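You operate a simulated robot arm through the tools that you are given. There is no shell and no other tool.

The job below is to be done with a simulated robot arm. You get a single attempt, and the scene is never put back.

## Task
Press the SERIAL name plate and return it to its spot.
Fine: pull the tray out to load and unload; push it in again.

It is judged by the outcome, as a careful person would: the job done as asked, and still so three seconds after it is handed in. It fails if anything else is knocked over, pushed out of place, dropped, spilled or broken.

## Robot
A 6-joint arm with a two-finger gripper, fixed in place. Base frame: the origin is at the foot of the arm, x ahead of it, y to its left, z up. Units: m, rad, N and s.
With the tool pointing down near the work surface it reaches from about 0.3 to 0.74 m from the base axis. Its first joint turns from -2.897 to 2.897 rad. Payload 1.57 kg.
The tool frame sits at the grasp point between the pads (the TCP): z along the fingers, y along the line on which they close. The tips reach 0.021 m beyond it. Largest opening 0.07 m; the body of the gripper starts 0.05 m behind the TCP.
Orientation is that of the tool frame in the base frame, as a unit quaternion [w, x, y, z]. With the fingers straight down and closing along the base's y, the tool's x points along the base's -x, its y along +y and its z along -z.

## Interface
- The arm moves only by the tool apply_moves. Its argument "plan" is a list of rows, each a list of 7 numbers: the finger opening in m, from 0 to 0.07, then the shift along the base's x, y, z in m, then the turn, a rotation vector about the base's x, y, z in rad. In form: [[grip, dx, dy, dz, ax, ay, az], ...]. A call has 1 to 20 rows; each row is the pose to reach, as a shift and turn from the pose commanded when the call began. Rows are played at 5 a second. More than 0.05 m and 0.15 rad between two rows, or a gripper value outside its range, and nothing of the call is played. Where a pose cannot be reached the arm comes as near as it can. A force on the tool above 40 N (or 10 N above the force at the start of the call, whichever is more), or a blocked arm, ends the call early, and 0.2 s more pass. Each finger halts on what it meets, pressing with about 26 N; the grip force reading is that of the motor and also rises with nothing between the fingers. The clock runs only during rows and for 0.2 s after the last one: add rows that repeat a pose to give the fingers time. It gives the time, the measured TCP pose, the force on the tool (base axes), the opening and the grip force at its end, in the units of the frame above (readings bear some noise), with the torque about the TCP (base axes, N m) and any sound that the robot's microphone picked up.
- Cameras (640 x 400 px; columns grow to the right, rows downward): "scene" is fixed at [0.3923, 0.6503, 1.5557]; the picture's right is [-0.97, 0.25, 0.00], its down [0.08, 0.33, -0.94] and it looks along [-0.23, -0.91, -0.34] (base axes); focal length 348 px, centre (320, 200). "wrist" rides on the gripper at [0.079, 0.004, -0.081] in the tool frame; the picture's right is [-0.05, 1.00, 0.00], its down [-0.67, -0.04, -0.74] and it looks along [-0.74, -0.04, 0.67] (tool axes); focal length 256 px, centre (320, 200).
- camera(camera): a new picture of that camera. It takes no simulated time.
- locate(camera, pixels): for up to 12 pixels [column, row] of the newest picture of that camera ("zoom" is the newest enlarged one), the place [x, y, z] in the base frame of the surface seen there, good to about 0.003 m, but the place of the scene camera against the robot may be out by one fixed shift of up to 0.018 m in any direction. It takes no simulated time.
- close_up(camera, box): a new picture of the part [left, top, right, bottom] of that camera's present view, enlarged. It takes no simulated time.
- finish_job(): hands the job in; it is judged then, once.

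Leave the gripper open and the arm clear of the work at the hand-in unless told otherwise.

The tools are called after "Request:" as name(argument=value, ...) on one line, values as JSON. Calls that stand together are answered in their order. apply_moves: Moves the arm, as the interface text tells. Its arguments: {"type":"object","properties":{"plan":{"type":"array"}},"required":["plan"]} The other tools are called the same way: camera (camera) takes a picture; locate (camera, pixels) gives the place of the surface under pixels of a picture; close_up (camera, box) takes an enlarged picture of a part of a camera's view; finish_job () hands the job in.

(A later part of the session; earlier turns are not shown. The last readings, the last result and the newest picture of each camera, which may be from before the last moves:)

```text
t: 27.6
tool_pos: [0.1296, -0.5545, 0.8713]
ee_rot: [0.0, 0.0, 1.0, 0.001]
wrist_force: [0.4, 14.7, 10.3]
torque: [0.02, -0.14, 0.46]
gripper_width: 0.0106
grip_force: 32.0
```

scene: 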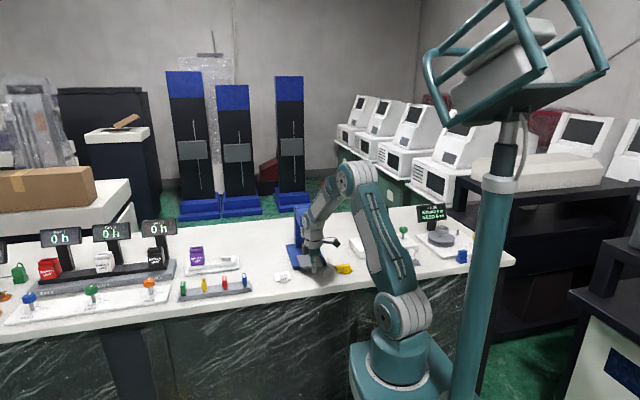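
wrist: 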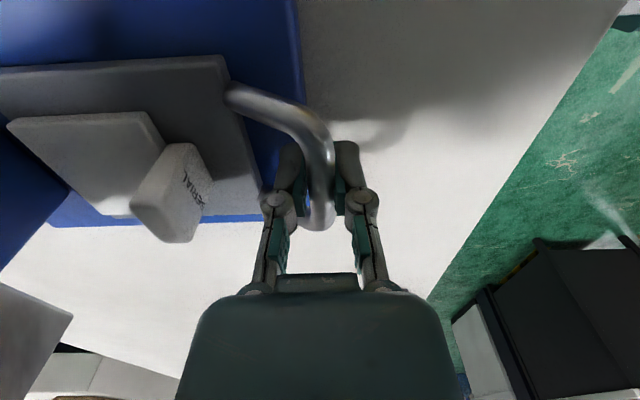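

Force rises to 15 N without motion: the tray is fully in, on its stop. I relax, open, and rise, moving away to +y.

Request:
apply_moves(plan=[[0.0, 0, 0.003, 0, 0, 0, 0], [0.034, 0, 0.003, 0, 0, 0, 0], [0.034, 0, 0.003, 0, 0, 0, 0], [0.034, 0, 0.004, 0.02, 0, 0, 0], [0.034, 0, 0.012, 0.05, 0, 0, 0], [0.034, 0, 0.022, 0.09, 0, 0, 0], [0.034, 0, 0.032, 0.13, 0, 0, 0], [0.034, 0, 0.042, 0.17, 0, 0, 0], [0.034, 0, 0.05, 0.2, 0, 0, 0], [0.034, 0, 0.05, 0.2, 0, 0, 0]])

Request:
camera(camera="wrist")

Request:
close_up(camera="scene", box=[270, 200, 350, 280])

```text
t: 29.8
tool_pos: [0.1297, -0.5077, 1.071]
ee_rot: [0.001, 0.0, 1.0, 0.0]
wrist_force: [0.5, 0.2, 0.1]
torque: [-0.01, 0.0, 0.02]
gripper_width: 0.0339
grip_force: 0.0
```

```text
taken
```

wrist: 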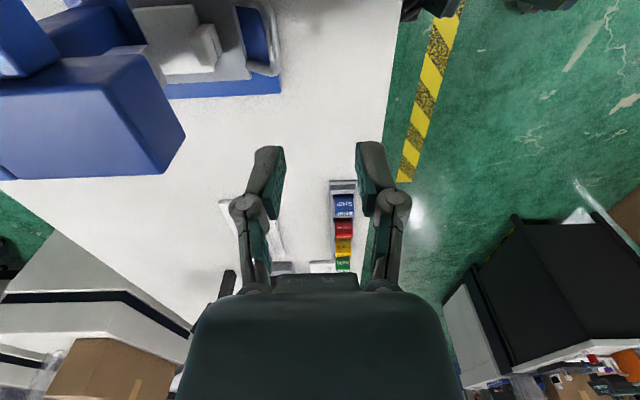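

```text
5.00 times, centred on (310, 240) of scene
```

zoom: 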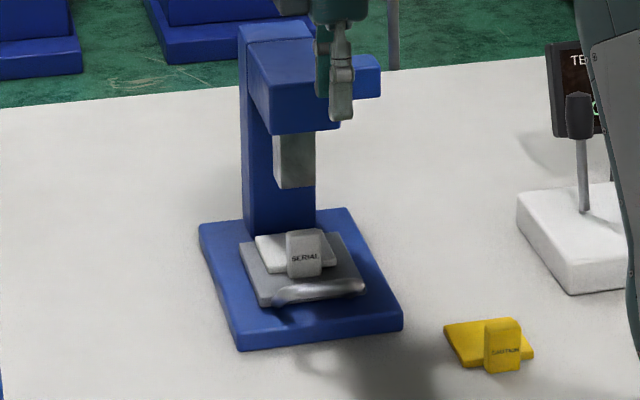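

Ram is above the plate's face with the tab in front. Now the lever: I raise the tool and turn it −90° about z (fingers closing along x, camera on the +y side looking at the press) so that I can see and measure the lever.

Request:
apply_moves(plan=[[0.034, 0, 0, 0.016, 0, 0, -0.1428], [0.04, 0, 0, 0.032, 0, 0, -0.2856], [0.045, 0, 0, 0.048, 0, 0, -0.4284], [0.05, 0, 0, 0.064, 0, 0, -0.5712], [0.05, 0, 0, 0.08, 0, 0, -0.714], [0.05, 0, 0, 0.096, 0, 0, -0.8568], [0.05, 0, 0, 0.112, 0, 0, -0.9996], [0.05, 0, 0, 0.128, 0, 0, -1.1424], [0.05, 0, 0, 0.144, 0, 0, -1.2852], [0.05, 0, 0, 0.16, 0, 0, -1.428], [0.05, 0, 0, 0.16, 0, 0, -1.5708], [0.05, 0, 0, 0.16, 0, 0, -1.5708]])

Request:
camera(camera="wrist")

Request:
camera(camera="scene")

```text
t: 32.4
tool_pos: [0.13, -0.5078, 1.229]
ee_rot: [-0.001, 0.708, 0.706, 0.0]
wrist_force: [0.4, 0.7, -0.4]
torque: [-0.02, 0.02, -0.03]
gripper_width: 0.0501
grip_force: 0.0
```

```text
taken
```

wrist: 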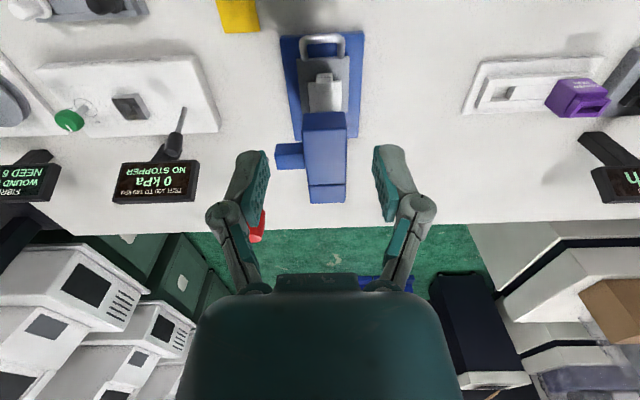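

```text
taken
```

scene: 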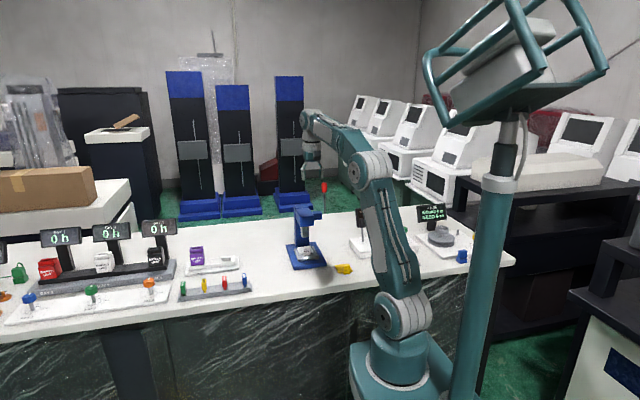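

The knob is partly behind the left finger (257,225). I shift −x by 0.089 m to line up with it and look again.

Request:
apply_moves(plan=[[0.06, -0.03, 0, 0.01, 0, 0, 0], [0.06, -0.06, -0.01, 0.02, 0, 0, 0], [0.06, -0.089, -0.02, 0.02, 0, 0, 0], [0.06, -0.089, -0.03, 0.02, 0, 0, 0], [0.06, -0.089, -0.03, 0.02, 0, 0, 0]])

Request:
camera(camera="wrist")

Request:
close_up(camera="wrist", box=[240, 60, 440, 260])

```text
t: 33.6
tool_pos: [0.0414, -0.5377, 1.2495]
ee_rot: [0.0, 0.707, 0.707, -0.001]
wrist_force: [0.1, 0.2, 0.7]
torque: [0.0, -0.03, 0.01]
gripper_width: 0.06
grip_force: 0.0
```

```text
taken
```

wrist: 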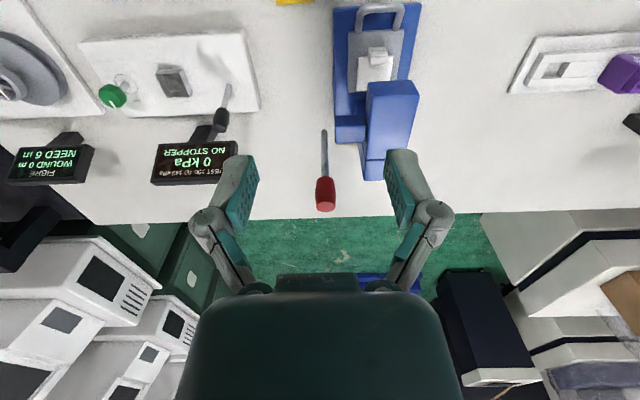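

```text
2.00 times, centred on (340, 160) of wrist
```

zoom: 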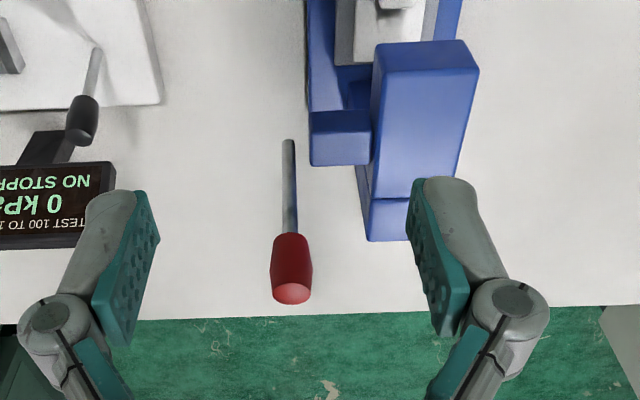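

Now the lever and boss are clear: knob top at (325,207), rod bottom at (324,131). I measure them.

Request:
locate(camera="zoom", pixels=[[288, 145], [288, 165], [290, 200], [291, 228], [291, 245], [292, 275], [292, 293], [273, 275], [310, 275], [340, 122], [340, 150], [420, 100]])

Request:
close_up(camera="wrist", box=[290, 100, 390, 220])

Request:
close_up(camera="scene", box=[285, 175, 340, 245])

```text
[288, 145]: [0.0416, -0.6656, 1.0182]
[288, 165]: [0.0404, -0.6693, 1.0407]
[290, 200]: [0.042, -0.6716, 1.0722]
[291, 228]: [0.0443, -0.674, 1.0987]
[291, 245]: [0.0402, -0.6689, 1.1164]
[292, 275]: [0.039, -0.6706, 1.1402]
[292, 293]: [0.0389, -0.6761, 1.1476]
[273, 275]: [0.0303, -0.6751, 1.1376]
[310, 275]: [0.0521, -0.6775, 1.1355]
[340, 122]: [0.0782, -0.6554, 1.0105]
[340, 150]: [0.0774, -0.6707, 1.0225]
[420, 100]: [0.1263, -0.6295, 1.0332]
```

```text
3.33 times, centred on (340, 160) of wrist
```

zoom: 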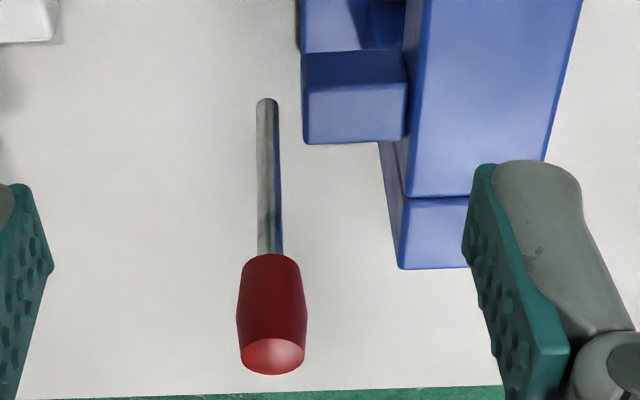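

```text
5.71 times, centred on (312, 210) of scene
```

zoom: 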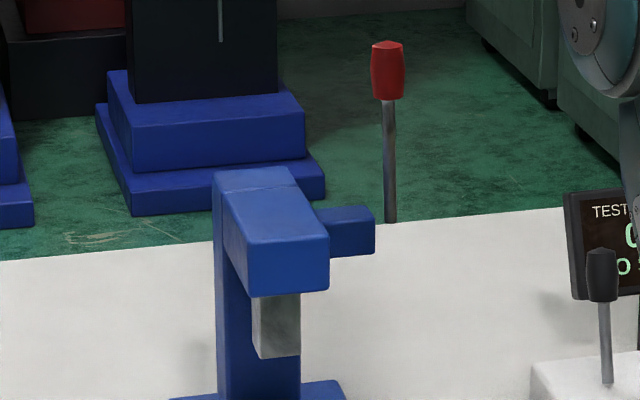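

Lever: rod at (0.041,−0.669), pivot around z≈1.008 at the boss, knob z 1.105–1.148, about 0.021 wide. I move over it and descend so the pads straddle the knob at z≈1.128.

Request:
apply_moves(plan=[[0.05, 0, -0.035, 0, 0, 0, 0], [0.05, 0, -0.07, 0, 0, 0, 0], [0.05, 0, -0.105, 0, 0, 0, 0], [0.05, 0, -0.132, 0, 0, 0, 0], [0.05, 0, -0.132, -0.03, 0, 0, 0], [0.05, 0, -0.132, -0.06, 0, 0, 0], [0.05, 0, -0.132, -0.09, 0, 0, 0], [0.05, 0, -0.132, -0.12, 0, 0, 0], [0.05, 0, -0.132, -0.12, 0, 0, 0]])

Request:
camera(camera="wrist")

Request:
camera(camera="scene")

```text
t: 35.6
tool_pos: [0.0398, -0.6571, 1.1247]
ee_rot: [-0.001, 0.707, 0.707, -0.001]
wrist_force: [-1.1, 0.5, 1.1]
torque: [0.0, -0.03, 0.0]
gripper_width: 0.0503
grip_force: 0.1
out of reach, approached as far as the arm can: row 2, 3, 4, 5, 6, 7, 8, 9
```

```text
taken
```

wrist: 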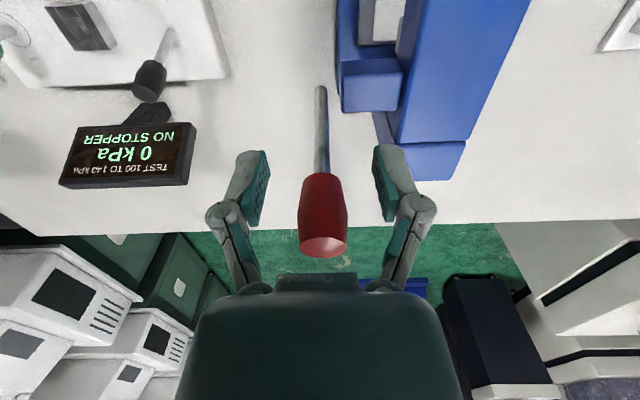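

```text
taken
```

scene: 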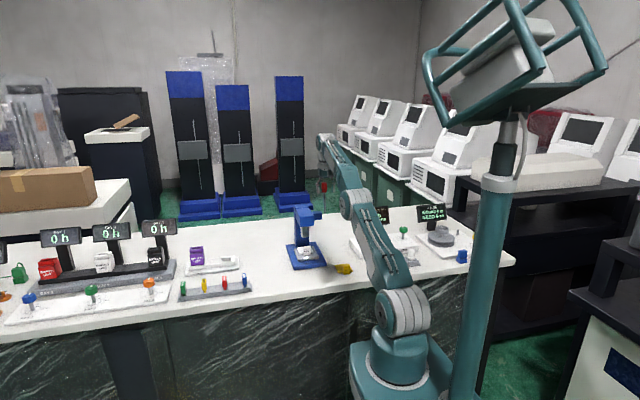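

Vertically, the arm stops at y −0.657 (out of reach by ~12 mm). Tilting the tool so the fingers point toward −y brings the wrist nearer to the base; the knob is already between the fingers (323,215), so I tilt −0.6 rad about x around it.

Request:
apply_moves(plan=[[0.05, 0, 0, 0, -0.12, 0, 0], [0.05, 0, 0, 0, -0.24, 0, 0], [0.05, 0, 0, 0, -0.36, 0, 0], [0.05, 0, 0, 0, -0.48, 0, 0], [0.05, 0, 0, 0, -0.6, 0, 0], [0.05, 0, 0, 0, -0.6, 0, 0]])

Request:
camera(camera="wrist")

Request:
close_up(camera="scene", box=[280, 120, 400, 260])

```text
t: 37.0
tool_pos: [0.0417, -0.6557, 1.1234]
ee_rot: [0.209, 0.676, 0.675, -0.21]
wrist_force: [-0.7, -0.5, -0.7]
torque: [0.03, 0.0, 0.02]
gripper_width: 0.0502
grip_force: 0.1
```

```text
taken
```

wrist: 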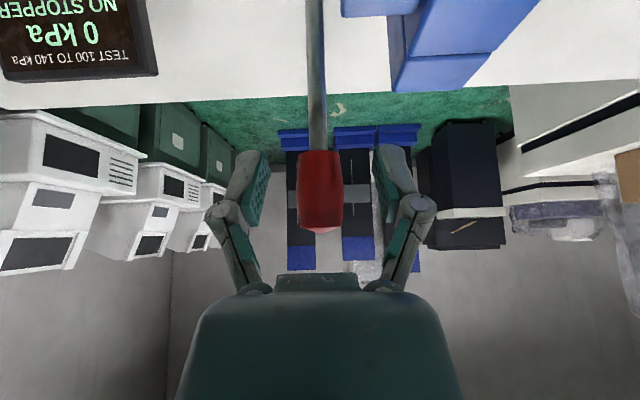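

```text
2.86 times, centred on (340, 190) of scene
```

zoom: 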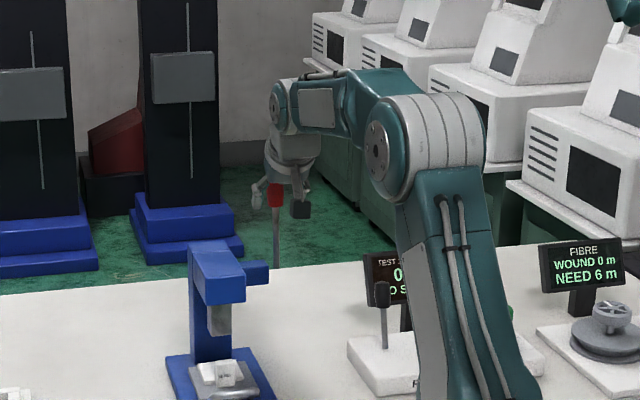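

Tilted and reachable; now I advance 13 mm in −y and 3 mm up so the TCP is at the knob's centre, then close.

Request:
apply_moves(plan=[[0.05, -0.0007, -0.007, 0.002, 0, 0, 0], [0.05, -0.0007, -0.0135, 0.003, 0, 0, 0], [0.05, -0.0007, -0.0135, 0.003, 0, 0, 0], [0.0, -0.0007, -0.0135, 0.003, 0, 0, 0], [0.0, -0.0007, -0.0135, 0.003, 0, 0, 0], [0.0, -0.0007, -0.0135, 0.003, 0, 0, 0]])

Request:
camera(camera="wrist")

Request:
close_up(camera="scene", box=[280, 160, 350, 230])

```text
t: 38.4
tool_pos: [0.0402, -0.6703, 1.129]
ee_rot: [0.208, 0.676, 0.675, -0.211]
wrist_force: [0.2, 1.7, 7.3]
torque: [0.09, 0.0, 0.03]
gripper_width: 0.0254
grip_force: 31.8
```

```text
taken
```

wrist: 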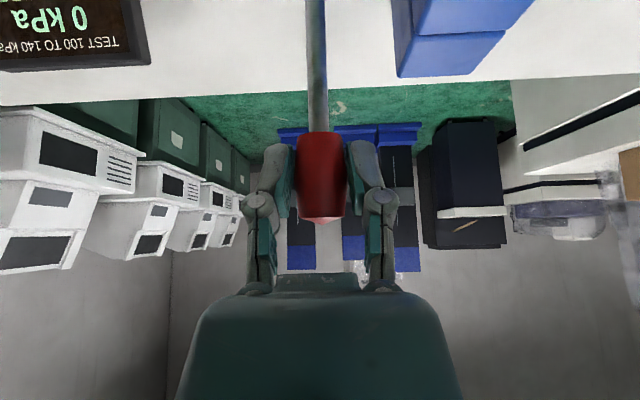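

```text
5.71 times, centred on (315, 195) of scene
```

zoom: 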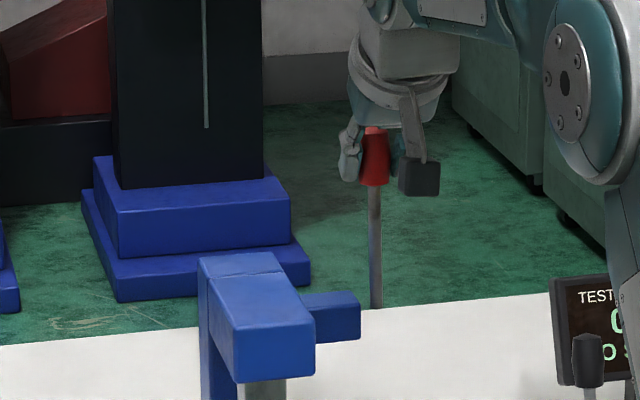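

The knob is held (0.0254). I try a first small swing toward +y along the arc about the pivot (radius ≈0.12), turning the tool along with it.

Request:
apply_moves(plan=[[0.0, 0, 0.006, -0.0002, -0.05, 0, 0], [0.0, 0, 0.012, -0.0006, -0.1, 0, 0], [0.0, 0, 0.0179, -0.0013, -0.15, 0, 0], [0.0, 0, 0.0238, -0.0024, -0.2, 0, 0]])

Request:
close_up(camera="scene", box=[270, 160, 350, 270])

Request:
camera(camera="wrist")

```text
t: 39.4
tool_pos: [0.0403, -0.6468, 1.1266]
ee_rot: [0.275, 0.651, 0.65, -0.278]
wrist_force: [0.5, 0.5, 12.9]
torque: [-0.28, 0.04, 0.01]
gripper_width: 0.0251
grip_force: 32.0
```

```text
3.64 times, centred on (310, 215) of scene
```

zoom: 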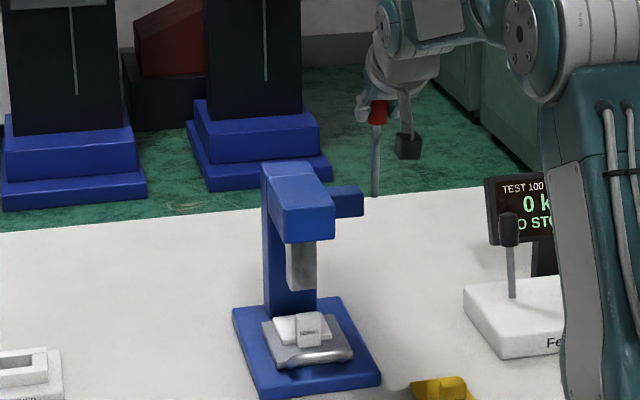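

```text
taken
```

wrist: 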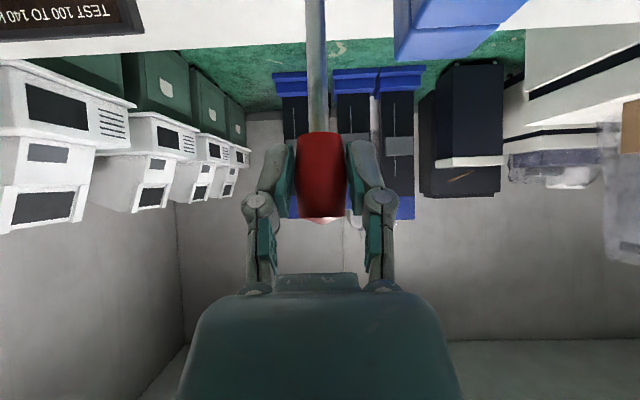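

The lever turns and the ram has come down a little, so direction is right. I continue the arc to 0.6 rad.

Request:
apply_moves(plan=[[0.0, 0, 0.0058, -0.0014, -0.05, 0, 0], [0.0, 0, 0.01162, -0.00297, -0.1, 0, 0], [0.0, 0, 0.0173, -0.0049, -0.15, 0, 0], [0.0, 0, 0.02289, -0.00708, -0.2, 0, 0], [0.0, 0, 0.0283, -0.0096, -0.25, 0, 0], [0.0, 0, 0.03369, -0.0123, -0.3, 0, 0], [0.0, 0, 0.0389, -0.0153, -0.35, 0, 0], [0.0, 0, 0.04392, -0.01857, -0.4, 0, 0]])

Request:
close_up(camera="scene", box=[270, 160, 350, 270])

Request:
camera(camera="wrist")

```text
t: 41.0
tool_pos: [0.0403, -0.6188, 1.1181]
ee_rot: [0.344, 0.617, 0.61, -0.36]
wrist_force: [24.2, 6.5, 1.4]
torque: [0.86, -0.49, 0.61]
gripper_width: 0.0249
grip_force: 32.1
out of reach, approached as far as the arm can: row 5, 6, 7, 8
stopped in row 8: the force on the tool passed its limit at 44 N (the readings are from after the stop); the commanded pose is now the measured one
```

```text
3.64 times, centred on (310, 215) of scene
```

zoom: 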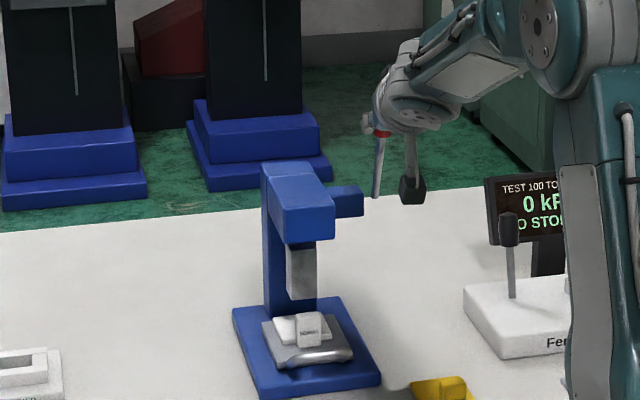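

```text
taken
```

wrist: 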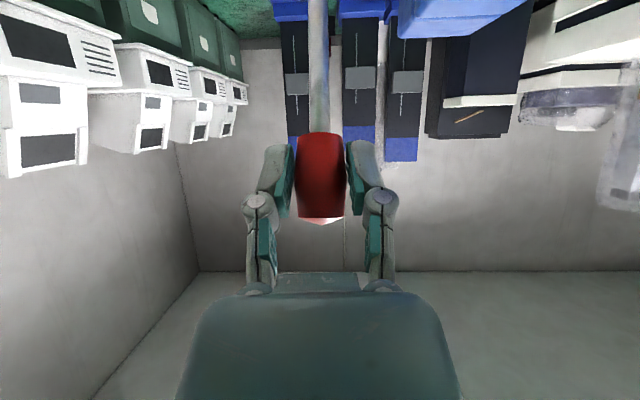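

The tilt limit of the wrist (~1.0 rad) was hit, so the tool can't turn further with the lever; side force is 24 N. I open the fingers to relax and see whether the lever holds its place.

Request:
apply_moves(plan=[[0.05, 0, 0, 0, 0, 0, 0], [0.05, 0, 0, 0, 0, 0, 0]])

Request:
close_up(camera="scene", box=[270, 160, 350, 270])

Request:
camera(camera="wrist")

```text
t: 41.6
tool_pos: [0.0366, -0.6194, 1.1158]
ee_rot: [0.343, 0.618, 0.609, -0.36]
wrist_force: [-0.3, 0.1, -0.4]
torque: [0.01, 0.0, 0.0]
gripper_width: 0.0497
grip_force: 0.0
```

```text
3.64 times, centred on (310, 215) of scene
```

zoom: 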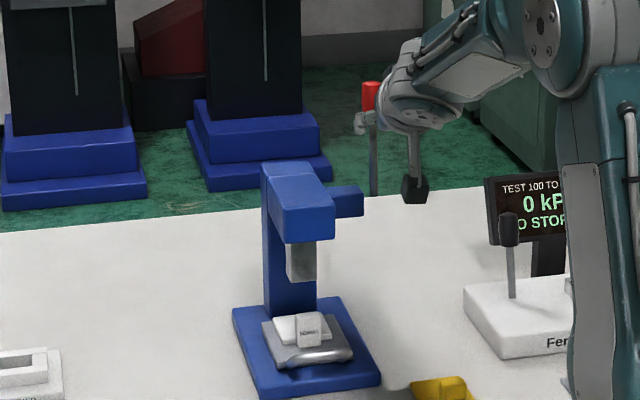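

```text
taken
```

wrist: 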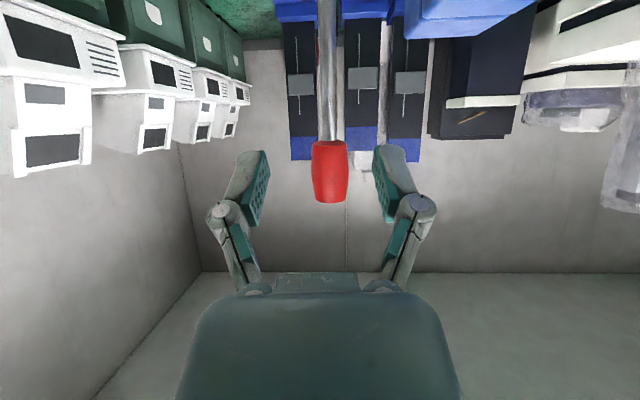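

The lever springs back up by itself — good: I only need to pull it through its stroke, then let it return. I'll regrip the knob at tilt 0.6 and this time keep the tool's tilt nearly constant, letting the knob pivot between the pads. First, back to the grip pose.

Request:
apply_moves(plan=[[0.05, 0.0044, 0, 0.002, 0.1, -0.005, 0.005], [0.05, 0.0044, -0.012, 0.005, 0.22, -0.01, 0.01], [0.05, 0.0044, -0.028, 0.009, 0.33, -0.015, 0.015], [0.05, 0.0044, -0.042, 0.012, 0.44, -0.019, 0.019], [0.05, 0.0044, -0.0496, 0.0122, 0.44, -0.019, 0.019], [0.05, 0.0044, -0.0496, 0.0122, 0.44, -0.019, 0.019]])

Request:
camera(camera="wrist")

```text
t: 43.0
tool_pos: [0.0416, -0.6703, 1.1295]
ee_rot: [0.207, 0.676, 0.676, -0.21]
wrist_force: [-0.4, -0.2, 0.0]
torque: [-0.02, 0.0, -0.02]
gripper_width: 0.0498
grip_force: 0.0
out of reach, approached as far as the arm can: row 1
```

```text
taken
```

wrist: 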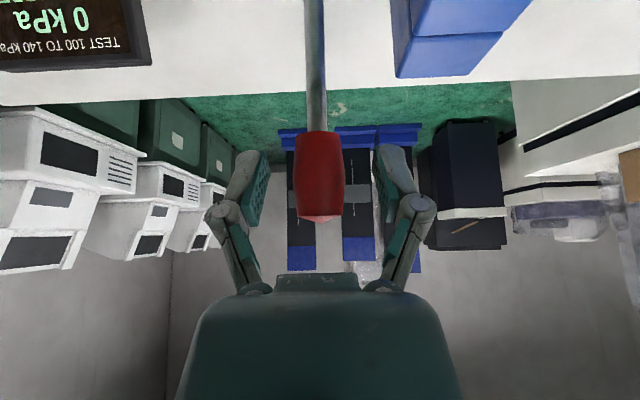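

Knob is centred between the fingers again. I close, then swing to 0.5 rad with the tool's orientation fixed.

Request:
apply_moves(plan=[[0.0, 0, 0, 0, 0, 0, 0], [0.0, 0, 0, 0, 0, 0, 0], [0.0, 0, 0, 0, 0, 0, 0], [0.0, 0, 0.006, -0.0002, 0, 0, 0], [0.0, 0, 0.012, -0.0006, 0, 0, 0], [0.0, 0, 0.0179, -0.0013, 0, 0, 0], [0.0, 0, 0.0238, -0.0024, 0, 0, 0], [0.0, 0, 0.0297, -0.0037, 0, 0, 0], [0.0, 0, 0.0355, -0.0054, 0, 0, 0], [0.0, 0, 0.0411, -0.0073, 0, 0, 0], [0.0, 0, 0.0467, -0.0095, 0, 0, 0], [0.0, 0, 0.0522, -0.012, 0, 0, 0], [0.0, 0, 0.0575, -0.0147, 0, 0, 0]])

Request:
close_up(camera="scene", box=[270, 160, 350, 270])

Request:
camera(camera="wrist")

```text
t: 45.9
tool_pos: [0.0406, -0.6115, 1.1127]
ee_rot: [0.209, 0.676, 0.675, -0.21]
wrist_force: [-5.5, -3.6, 11.2]
torque: [-0.96, 0.04, -0.06]
gripper_width: 0.0252
grip_force: 32.2
```

```text
3.64 times, centred on (310, 215) of scene
```

zoom: 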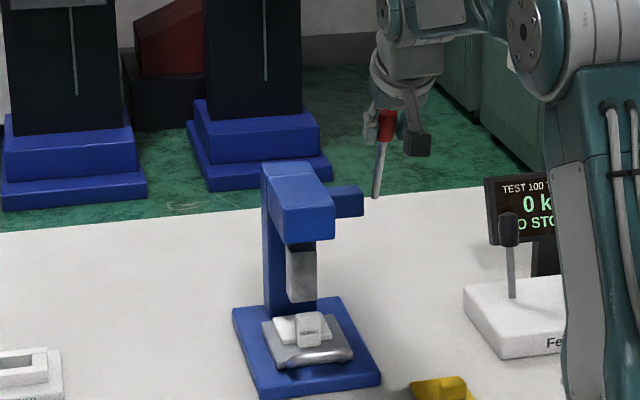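

```text
taken
```

wrist: 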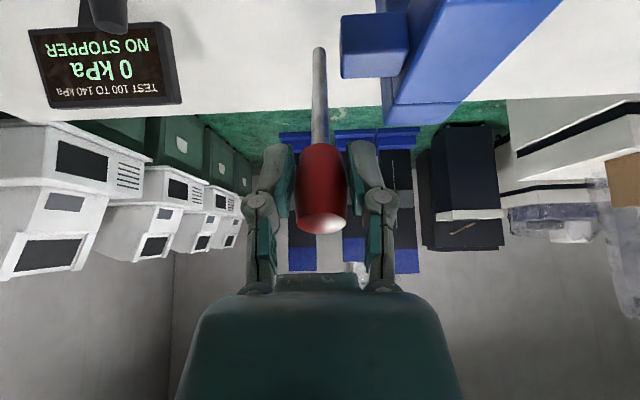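

The knob pivots between the pads, and the ram is lowering. I continue the arc to 1.0 rad.

Request:
apply_moves(plan=[[0.0, 0, 0.00519, -0.00301, 0, 0, 0], [0.0, 0, 0.01022, -0.00627, 0, 0, 0], [0.0, 0, 0.01509, -0.00978, 0, 0, 0], [0.0, 0, 0.01977, -0.01353, 0, 0, 0], [0.0, 0, 0.02427, -0.01751, 0, 0, 0], [0.0, 0, 0.02855, -0.0217, 0, 0, 0], [0.0, 0, 0.03262, -0.02611, 0, 0, 0], [0.0, 0, 0.03647, -0.03072, 0, 0, 0], [0.0, 0, 0.04008, -0.03551, 0, 0, 0], [0.0, 0, 0.04344, -0.04047, 0, 0, 0]])

Request:
close_up(camera="scene", box=[270, 160, 350, 270])

Request:
camera(camera="wrist")

```text
t: 48.0
tool_pos: [0.0399, -0.5679, 1.072]
ee_rot: [0.208, 0.676, 0.675, -0.21]
wrist_force: [-0.1, 0.2, 0.5]
torque: [0.01, 0.02, 0.0]
gripper_width: 0.0
grip_force: 28.5
```

```text
3.64 times, centred on (310, 215) of scene
```

zoom: 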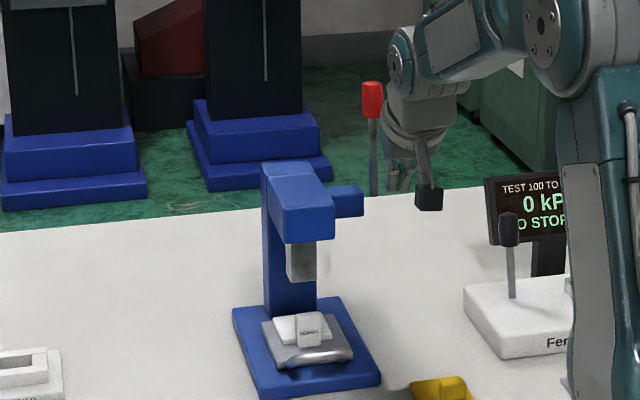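

```text
taken
```

wrist: 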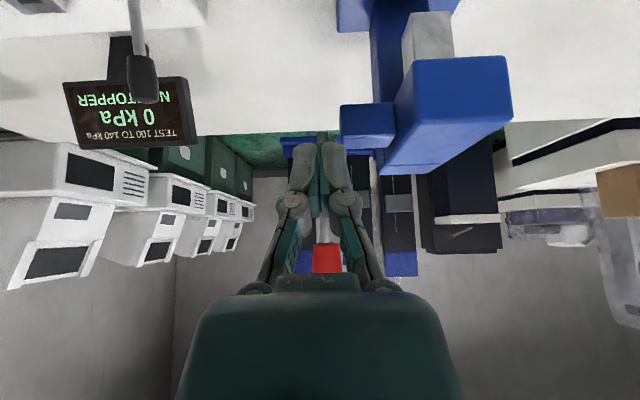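

The knob slipped out and the lever sprang back upright (nothing else moved). A better way: point the tool sideways (along +x) so the fingers cross the lever parallel to its axis, and roll with it. First I need to know what stands on the −x side: the gauge display and its lever.

Request:
locate(camera="wrist", pixels=[[68, 85], [188, 80], [195, 140], [85, 148], [143, 98], [135, 20], [326, 255], [370, 110], [370, 135], [350, 30], [320, 140], [450, 70]])

Request:
camera(camera="scene")

```text
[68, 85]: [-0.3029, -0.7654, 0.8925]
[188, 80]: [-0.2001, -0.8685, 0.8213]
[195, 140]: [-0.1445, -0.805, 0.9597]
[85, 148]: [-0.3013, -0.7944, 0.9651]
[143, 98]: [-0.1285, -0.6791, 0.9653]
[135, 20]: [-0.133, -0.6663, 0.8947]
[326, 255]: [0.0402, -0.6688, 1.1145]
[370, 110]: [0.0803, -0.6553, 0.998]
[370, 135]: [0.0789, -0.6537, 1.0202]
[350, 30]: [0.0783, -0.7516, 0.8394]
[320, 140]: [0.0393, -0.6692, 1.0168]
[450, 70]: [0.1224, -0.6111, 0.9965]
```

```text
taken
```

scene: 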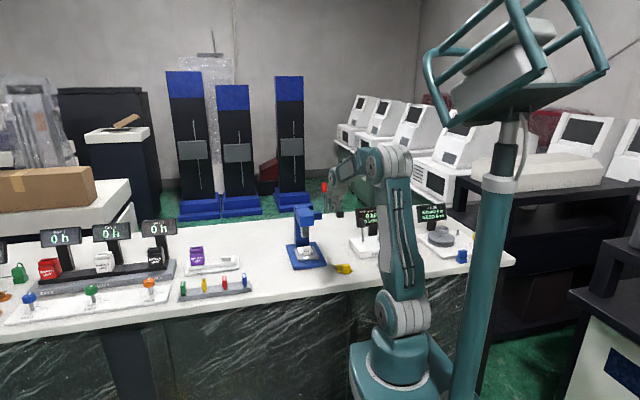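

Gauge parts reach only z≈0.98, so a horizontal hand at z≥1.03 clears them. I retreat to (−0.05,−0.52,1.19), undoing the tilt.

Request:
apply_moves(plan=[[0.0, -0.005, 0.03, 0.005, 0.0, 0, 0], [0.0, -0.015, 0.05, 0.02, 0.12, 0, 0], [0.0, -0.04, 0.05, 0.05, 0.24, 0, 0], [0.0, -0.06, 0.05, 0.08, 0.36, 0, 0], [0.0, -0.08, 0.05, 0.1, 0.48, 0, 0], [0.0, -0.09, 0.05, 0.12, 0.6, 0, 0], [0.0, -0.09, 0.05, 0.12, 0.6, 0, 0]])

Request:
apply_moves(plan=[[0.03, 0, 0, 0, 0, -0.1428, 0], [0.03, 0, 0, 0, 0, -0.2856, 0], [0.03, 0, 0, 0, 0, -0.4284, 0], [0.03, 0, 0, 0, 0, -0.5712, 0], [0.03, 0, 0, 0, 0, -0.714, 0], [0.03, 0, 0, 0, 0, -0.8568, 0], [0.03, 0, 0, 0, 0, -0.9996, 0], [0.03, 0, 0, 0, 0, -1.1424, 0], [0.03, 0, 0, 0, 0, -1.2852, 0], [0.03, 0, 0, 0, 0, -1.428, 0], [0.03, 0, 0, 0, 0, -1.5708, 0], [0.03, 0, 0, 0, 0, -1.5708, 0]])

Request:
camera(camera="scene")

Request:
camera(camera="wrist")

```text
t: 49.6
tool_pos: [-0.0493, -0.5186, 1.1929]
ee_rot: [-0.003, 0.707, 0.707, -0.001]
wrist_force: [-0.1, 0.1, 0.3]
torque: [0.01, -0.02, 0.01]
gripper_width: 0.0
grip_force: 28.0
```

```text
t: 52.2
tool_pos: [-0.0501, -0.5187, 1.1936]
ee_rot: [0.5, 0.501, 0.501, 0.499]
wrist_force: [0.3, 0.3, -0.3]
torque: [0.0, 0.03, 0.0]
gripper_width: 0.0302
grip_force: 0.1
```

```text
taken
```

scene: 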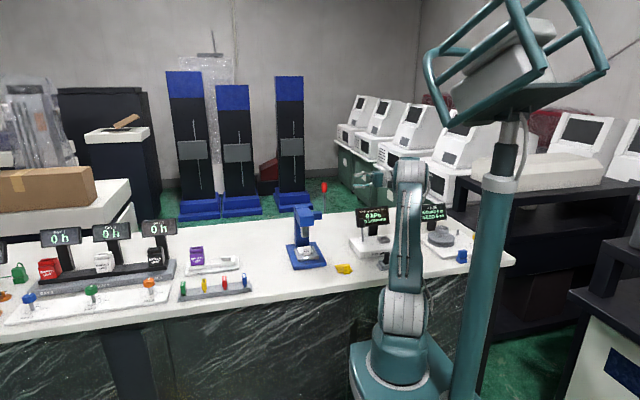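

```text
taken
```

wrist: 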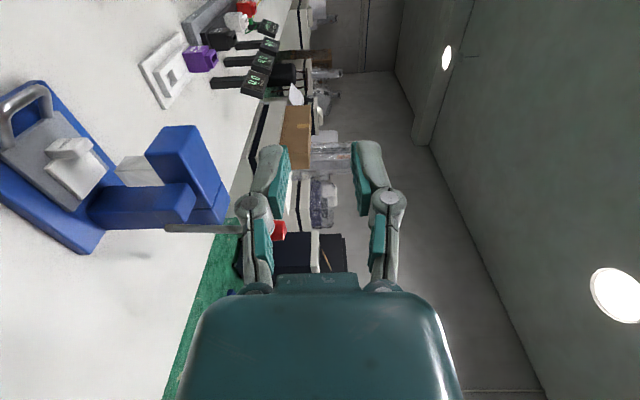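

The sideways pose works (tool along +x). Now I roll +90° about x so the fingers close along y, for straddling the lever front and back.

Request:
apply_moves(plan=[[0.04, 0, 0, 0, 0.1428, 0, 0], [0.04, 0, 0, 0, 0.2856, 0, 0], [0.04, 0, 0, 0, 0.4284, 0, 0], [0.04, 0, 0, 0, 0.5712, 0, 0], [0.04, 0, 0, 0, 0.714, 0, 0], [0.04, 0, 0, 0, 0.8568, 0, 0], [0.04, 0, 0, 0, 0.9996, 0, 0], [0.04, 0, 0, 0, 1.1424, 0, 0], [0.04, 0, 0, 0, 1.2852, 0, 0], [0.04, 0, 0, 0, 1.428, 0, 0], [0.04, 0, 0, 0, 1.5708, 0, 0], [0.04, 0, 0, 0, 1.5708, 0, 0]])

Request:
camera(camera="wrist")

Request:
camera(camera="scene")

```text
t: 54.9
tool_pos: [-0.0507, -0.5188, 1.193]
ee_rot: [-0.002, 0.707, -0.001, 0.707]
wrist_force: [-0.5, 0.1, 0.4]
torque: [-0.02, 0.03, 0.0]
gripper_width: 0.0402
grip_force: 0.1
```

```text
taken
```

wrist: 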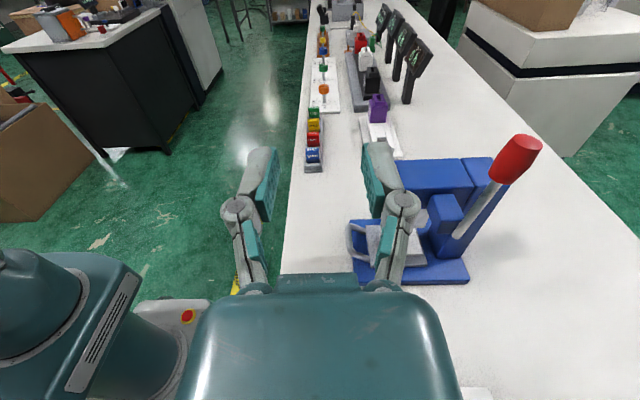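

```text
taken
```

scene: 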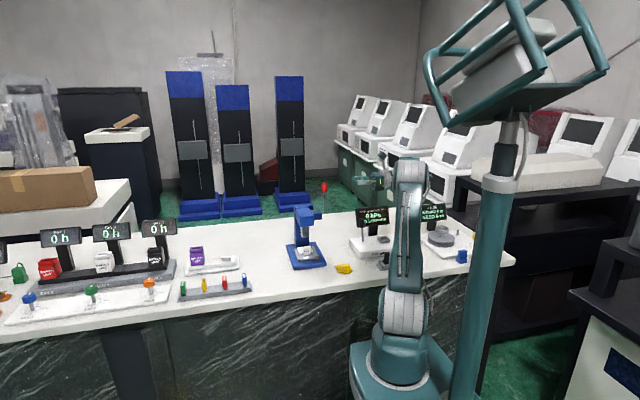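

Good view: lever with red knob at (515,160). I move to line up in y and z with the knob while still at x≈−0.05.

Request:
apply_moves(plan=[[0.045, 0, -0.03, -0.014, 0, 0, 0], [0.045, 0, -0.06, -0.028, 0, 0, 0], [0.045, 0, -0.09, -0.042, 0, 0, 0], [0.045, 0, -0.12, -0.056, 0, 0, 0], [0.045, 0, -0.1502, -0.068, 0, 0, 0], [0.045, 0, -0.1502, -0.068, 0, 0, 0]])

Request:
camera(camera="wrist")

Request:
camera(camera="scene")

```text
t: 56.2
tool_pos: [-0.0496, -0.6651, 1.1238]
ee_rot: [-0.002, 0.707, 0.001, 0.707]
wrist_force: [0.6, 0.1, 0.8]
torque: [0.0, 0.03, 0.02]
gripper_width: 0.0452
grip_force: 0.0
out of reach, approached as far as the arm can: row 5, 6
```

```text
taken
```

wrist: 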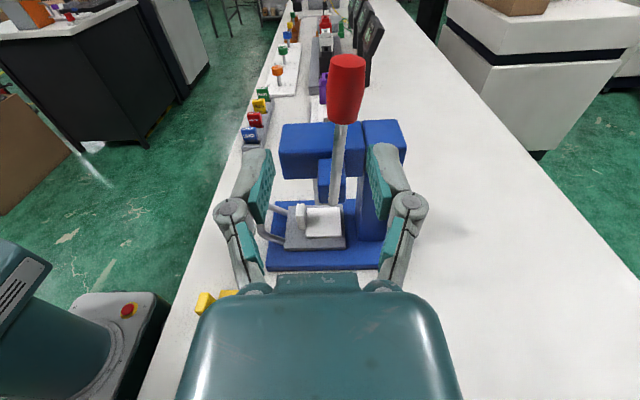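

```text
taken
```

scene: 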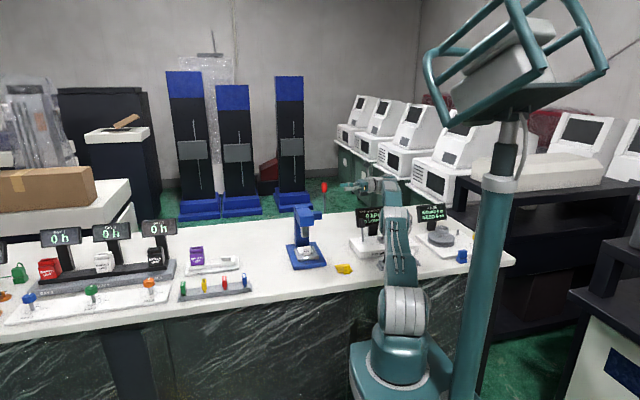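

At the edge of reach at this x, but moving +x brings the wrist closer. The lever stands between the fingers in the view (col ~345). I advance +x to straddle the knob.

Request:
apply_moves(plan=[[0.045, 0.02, -0.002, 0, 0, 0, 0], [0.045, 0.04, -0.004, 0, 0, 0, 0], [0.045, 0.05, -0.004, 0, 0, 0, 0], [0.045, 0.05, -0.004, 0, 0, 0, 0]])

Request:
camera(camera="wrist")

```text
t: 57.2
tool_pos: [0.0023, -0.6691, 1.1237]
ee_rot: [-0.001, 0.707, 0.001, 0.707]
wrist_force: [-0.4, 0.9, -0.4]
torque: [-0.01, 0.01, 0.01]
gripper_width: 0.0448
grip_force: 0.0
```

```text
taken
```

wrist: 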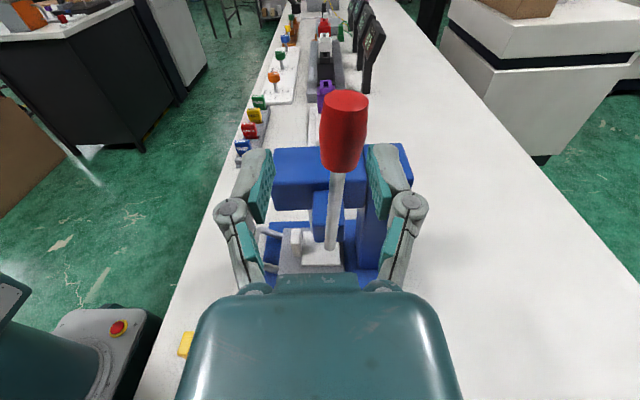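

The knob appears a bit toward the right finger (col 344). I measure it from here before continuing.

Request:
locate(camera="wrist", pixels=[[345, 98], [345, 130], [322, 130], [364, 130], [342, 165], [336, 200], [332, 240], [345, 112]])

Request:
close_up(camera="wrist", box=[220, 60, 440, 280])

```text
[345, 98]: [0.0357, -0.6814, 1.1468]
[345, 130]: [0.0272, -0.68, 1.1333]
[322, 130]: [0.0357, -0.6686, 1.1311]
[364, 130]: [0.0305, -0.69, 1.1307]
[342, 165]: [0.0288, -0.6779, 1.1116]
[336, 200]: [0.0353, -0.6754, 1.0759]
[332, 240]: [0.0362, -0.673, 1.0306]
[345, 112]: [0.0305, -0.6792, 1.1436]
```

```text
1.82 times, centred on (330, 170) of wrist
```

zoom: 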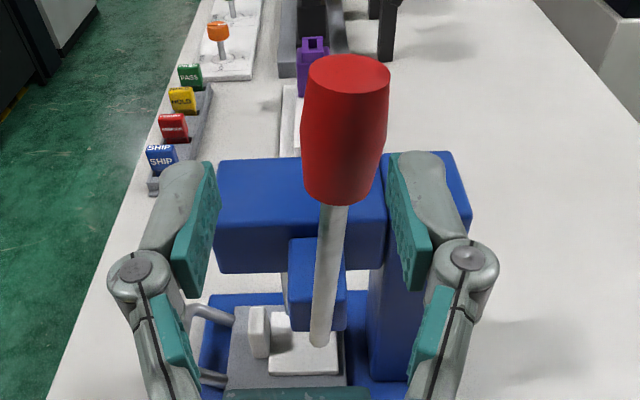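

The lever leans slightly back: knob centre is y≈−0.679 (my earlier figures were its front surface). I shift −9 mm in y first, then advance +x.

Request:
apply_moves(plan=[[0.048, 0, -0.009, 0, 0, 0, 0], [0.048, 0, -0.009, 0, 0, 0, 0], [0.048, 0.012, -0.009, 0, 0, 0, 0], [0.048, 0.024, -0.009, 0, 0, 0, 0], [0.048, 0.034, -0.009, 0, 0, 0, 0], [0.048, 0.034, -0.009, 0, 0, 0, 0]])

Request:
camera(camera="wrist")

Request:
close_up(camera="scene", box=[270, 150, 400, 280])

```text
t: 58.6
tool_pos: [0.0346, -0.6772, 1.1237]
ee_rot: [-0.001, 0.707, 0.001, 0.707]
wrist_force: [-0.4, 0.2, -0.6]
torque: [0.0, -0.02, -0.02]
gripper_width: 0.0479
grip_force: 0.1
```

```text
taken
```

wrist: 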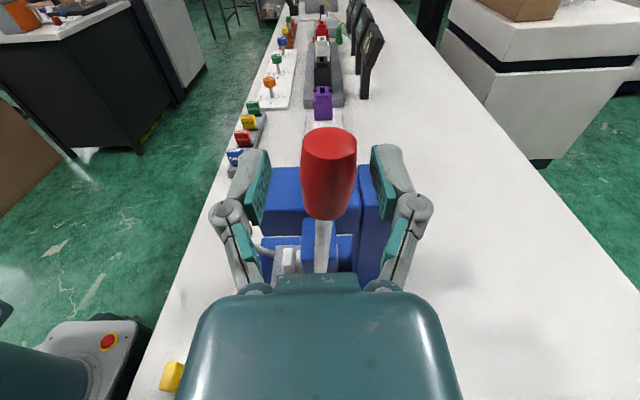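

```text
3.08 times, centred on (335, 215) of scene
```

zoom: 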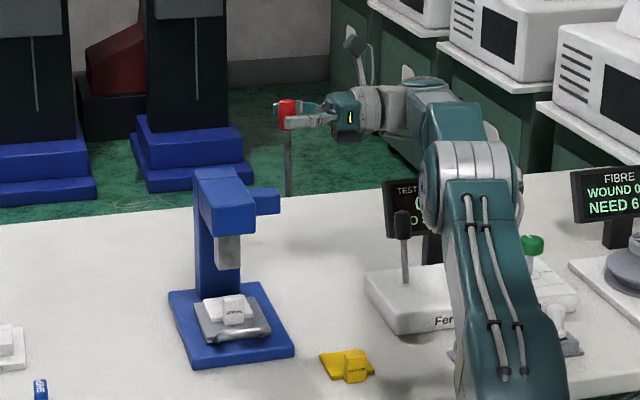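

The knob is straddled front and back. I narrow the opening to 0.030 (loose capture) and swing to 0.5 rad, rolling the tool with the lever.

Request:
apply_moves(plan=[[0.03, 0, 0, 0, 0, 0, 0], [0.03, 0, 0.0058, 0, -0.05, 0, 0], [0.03, 0, 0.0116, 0.0001, -0.1, 0, 0], [0.03, 0, 0.0174, -0.0003, -0.15, 0, 0], [0.03, 0, 0.02314, -0.00093, -0.2, 0, 0], [0.03, 0, 0.0289, -0.002, -0.25, 0, 0], [0.03, 0, 0.03453, -0.00312, -0.3, 0, 0], [0.03, 0, 0.0401, -0.0047, -0.35, 0, 0], [0.03, 0, 0.04564, -0.00643, -0.4, 0, 0], [0.03, 0, 0.051, -0.0085, -0.45, 0, 0], [0.03, 0, 0.05636, -0.01084, -0.5, 0, 0]])

Request:
camera(camera="wrist")

Request:
close_up(camera="scene", box=[270, 150, 400, 280])

```text
t: 61.0
tool_pos: [0.0362, -0.621, 1.1134]
ee_rot: [0.174, 0.686, 0.176, 0.685]
wrist_force: [0.1, 0.3, 1.1]
torque: [-0.02, 0.01, -0.01]
gripper_width: 0.031
grip_force: 0.6
```

```text
taken
```

wrist: 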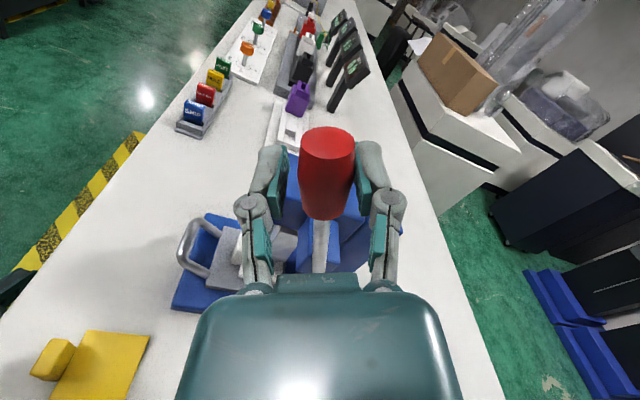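

```text
3.08 times, centred on (335, 215) of scene
```

zoom: 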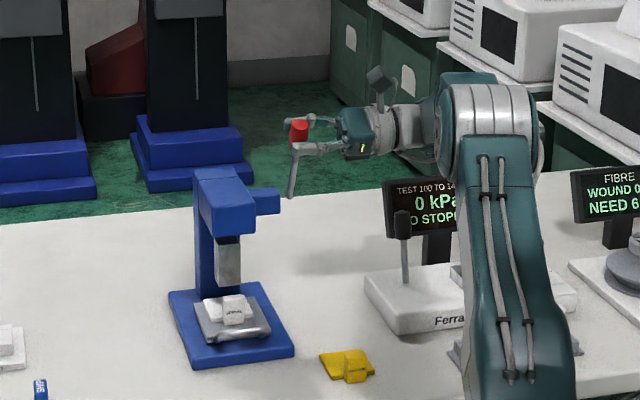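

Works smoothly with little force; the ram is coming down. I continue to 1.0 rad.

Request:
apply_moves(plan=[[0.03, 0, 0.0052, -0.0026, -0.05, 0, 0], [0.03, 0, 0.01024, -0.00546, -0.1, 0, 0], [0.03, 0, 0.0151, -0.0086, -0.15, 0, 0], [0.03, 0, 0.01987, -0.01191, -0.2, 0, 0], [0.03, 0, 0.0244, -0.0155, -0.25, 0, 0], [0.03, 0, 0.02881, -0.01929, -0.3, 0, 0], [0.03, 0, 0.033, -0.0233, -0.35, 0, 0], [0.03, 0, 0.03697, -0.02753, -0.4, 0, 0], [0.03, 0, 0.0407, -0.032, -0.45, 0, 0], [0.03, 0, 0.04427, -0.03654, -0.5, 0, 0]])

Request:
camera(camera="wrist")

Request:
close_up(camera="scene", box=[270, 180, 370, 280])

```text
t: 63.2
tool_pos: [0.0355, -0.575, 1.0769]
ee_rot: [0.338, 0.621, 0.34, 0.62]
wrist_force: [-0.6, -0.6, 1.8]
torque: [0.02, -0.03, 0.01]
gripper_width: 0.0316
grip_force: 1.1
```

```text
taken
```

wrist: 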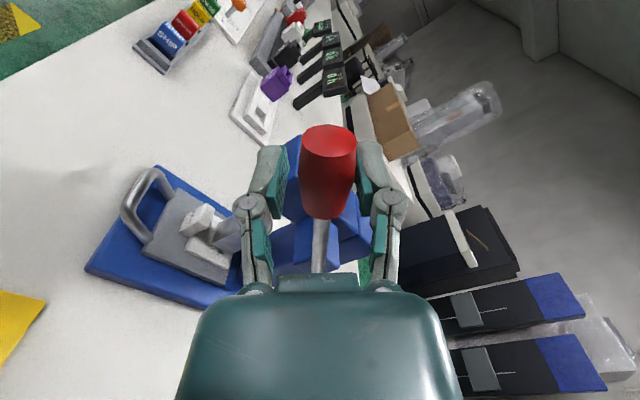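

```text
4.00 times, centred on (320, 230) of scene
```

zoom: 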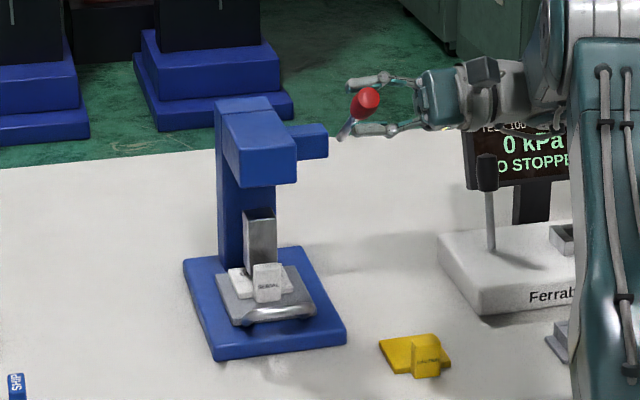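

The ram is close to the plate now. I continue in smaller steps to 1.3 rad, expecting contact.

Request:
apply_moves(plan=[[0.03, 0, 0.0033, -0.0048, -0.05, 0, 0], [0.03, 0, 0.00637, -0.00969, -0.1, 0, 0], [0.03, 0, 0.0092, -0.0148, -0.15, 0, 0], [0.03, 0, 0.01173, -0.01997, -0.2, 0, 0], [0.03, 0, 0.014, -0.0253, -0.25, 0, 0], [0.03, 0, 0.01604, -0.03073, -0.3, 0, 0]])

Request:
camera(camera="wrist")

Request:
close_up(camera="scene", box=[270, 180, 370, 280])

```text
t: 64.3
tool_pos: [0.036, -0.5665, 1.0617]
ee_rot: [0.406, 0.581, 0.403, 0.579]
wrist_force: [4.0, -25.1, 16.9]
torque: [0.53, 0.0, -0.17]
gripper_width: 0.0444
grip_force: 11.1
stopped in row 5: the force on the tool passed its limit at 44 N (the readings are from after the stop); the commanded pose is now the measured one
```

```text
taken
```

wrist: 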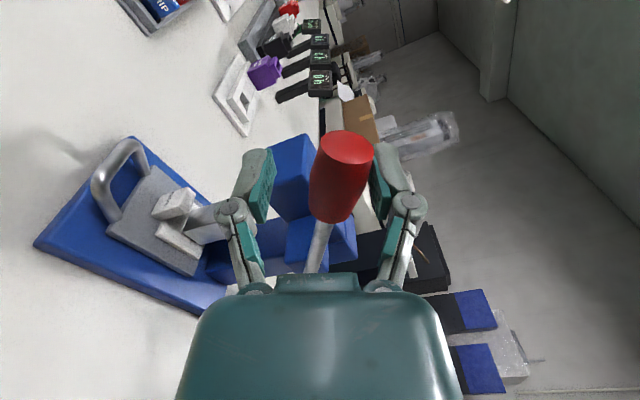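

```text
4.00 times, centred on (320, 230) of scene
```

zoom: 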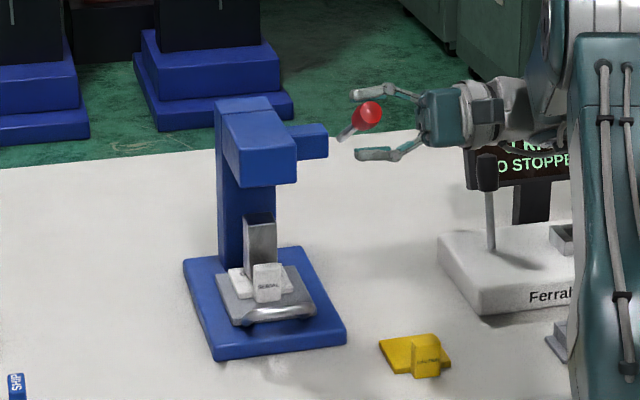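

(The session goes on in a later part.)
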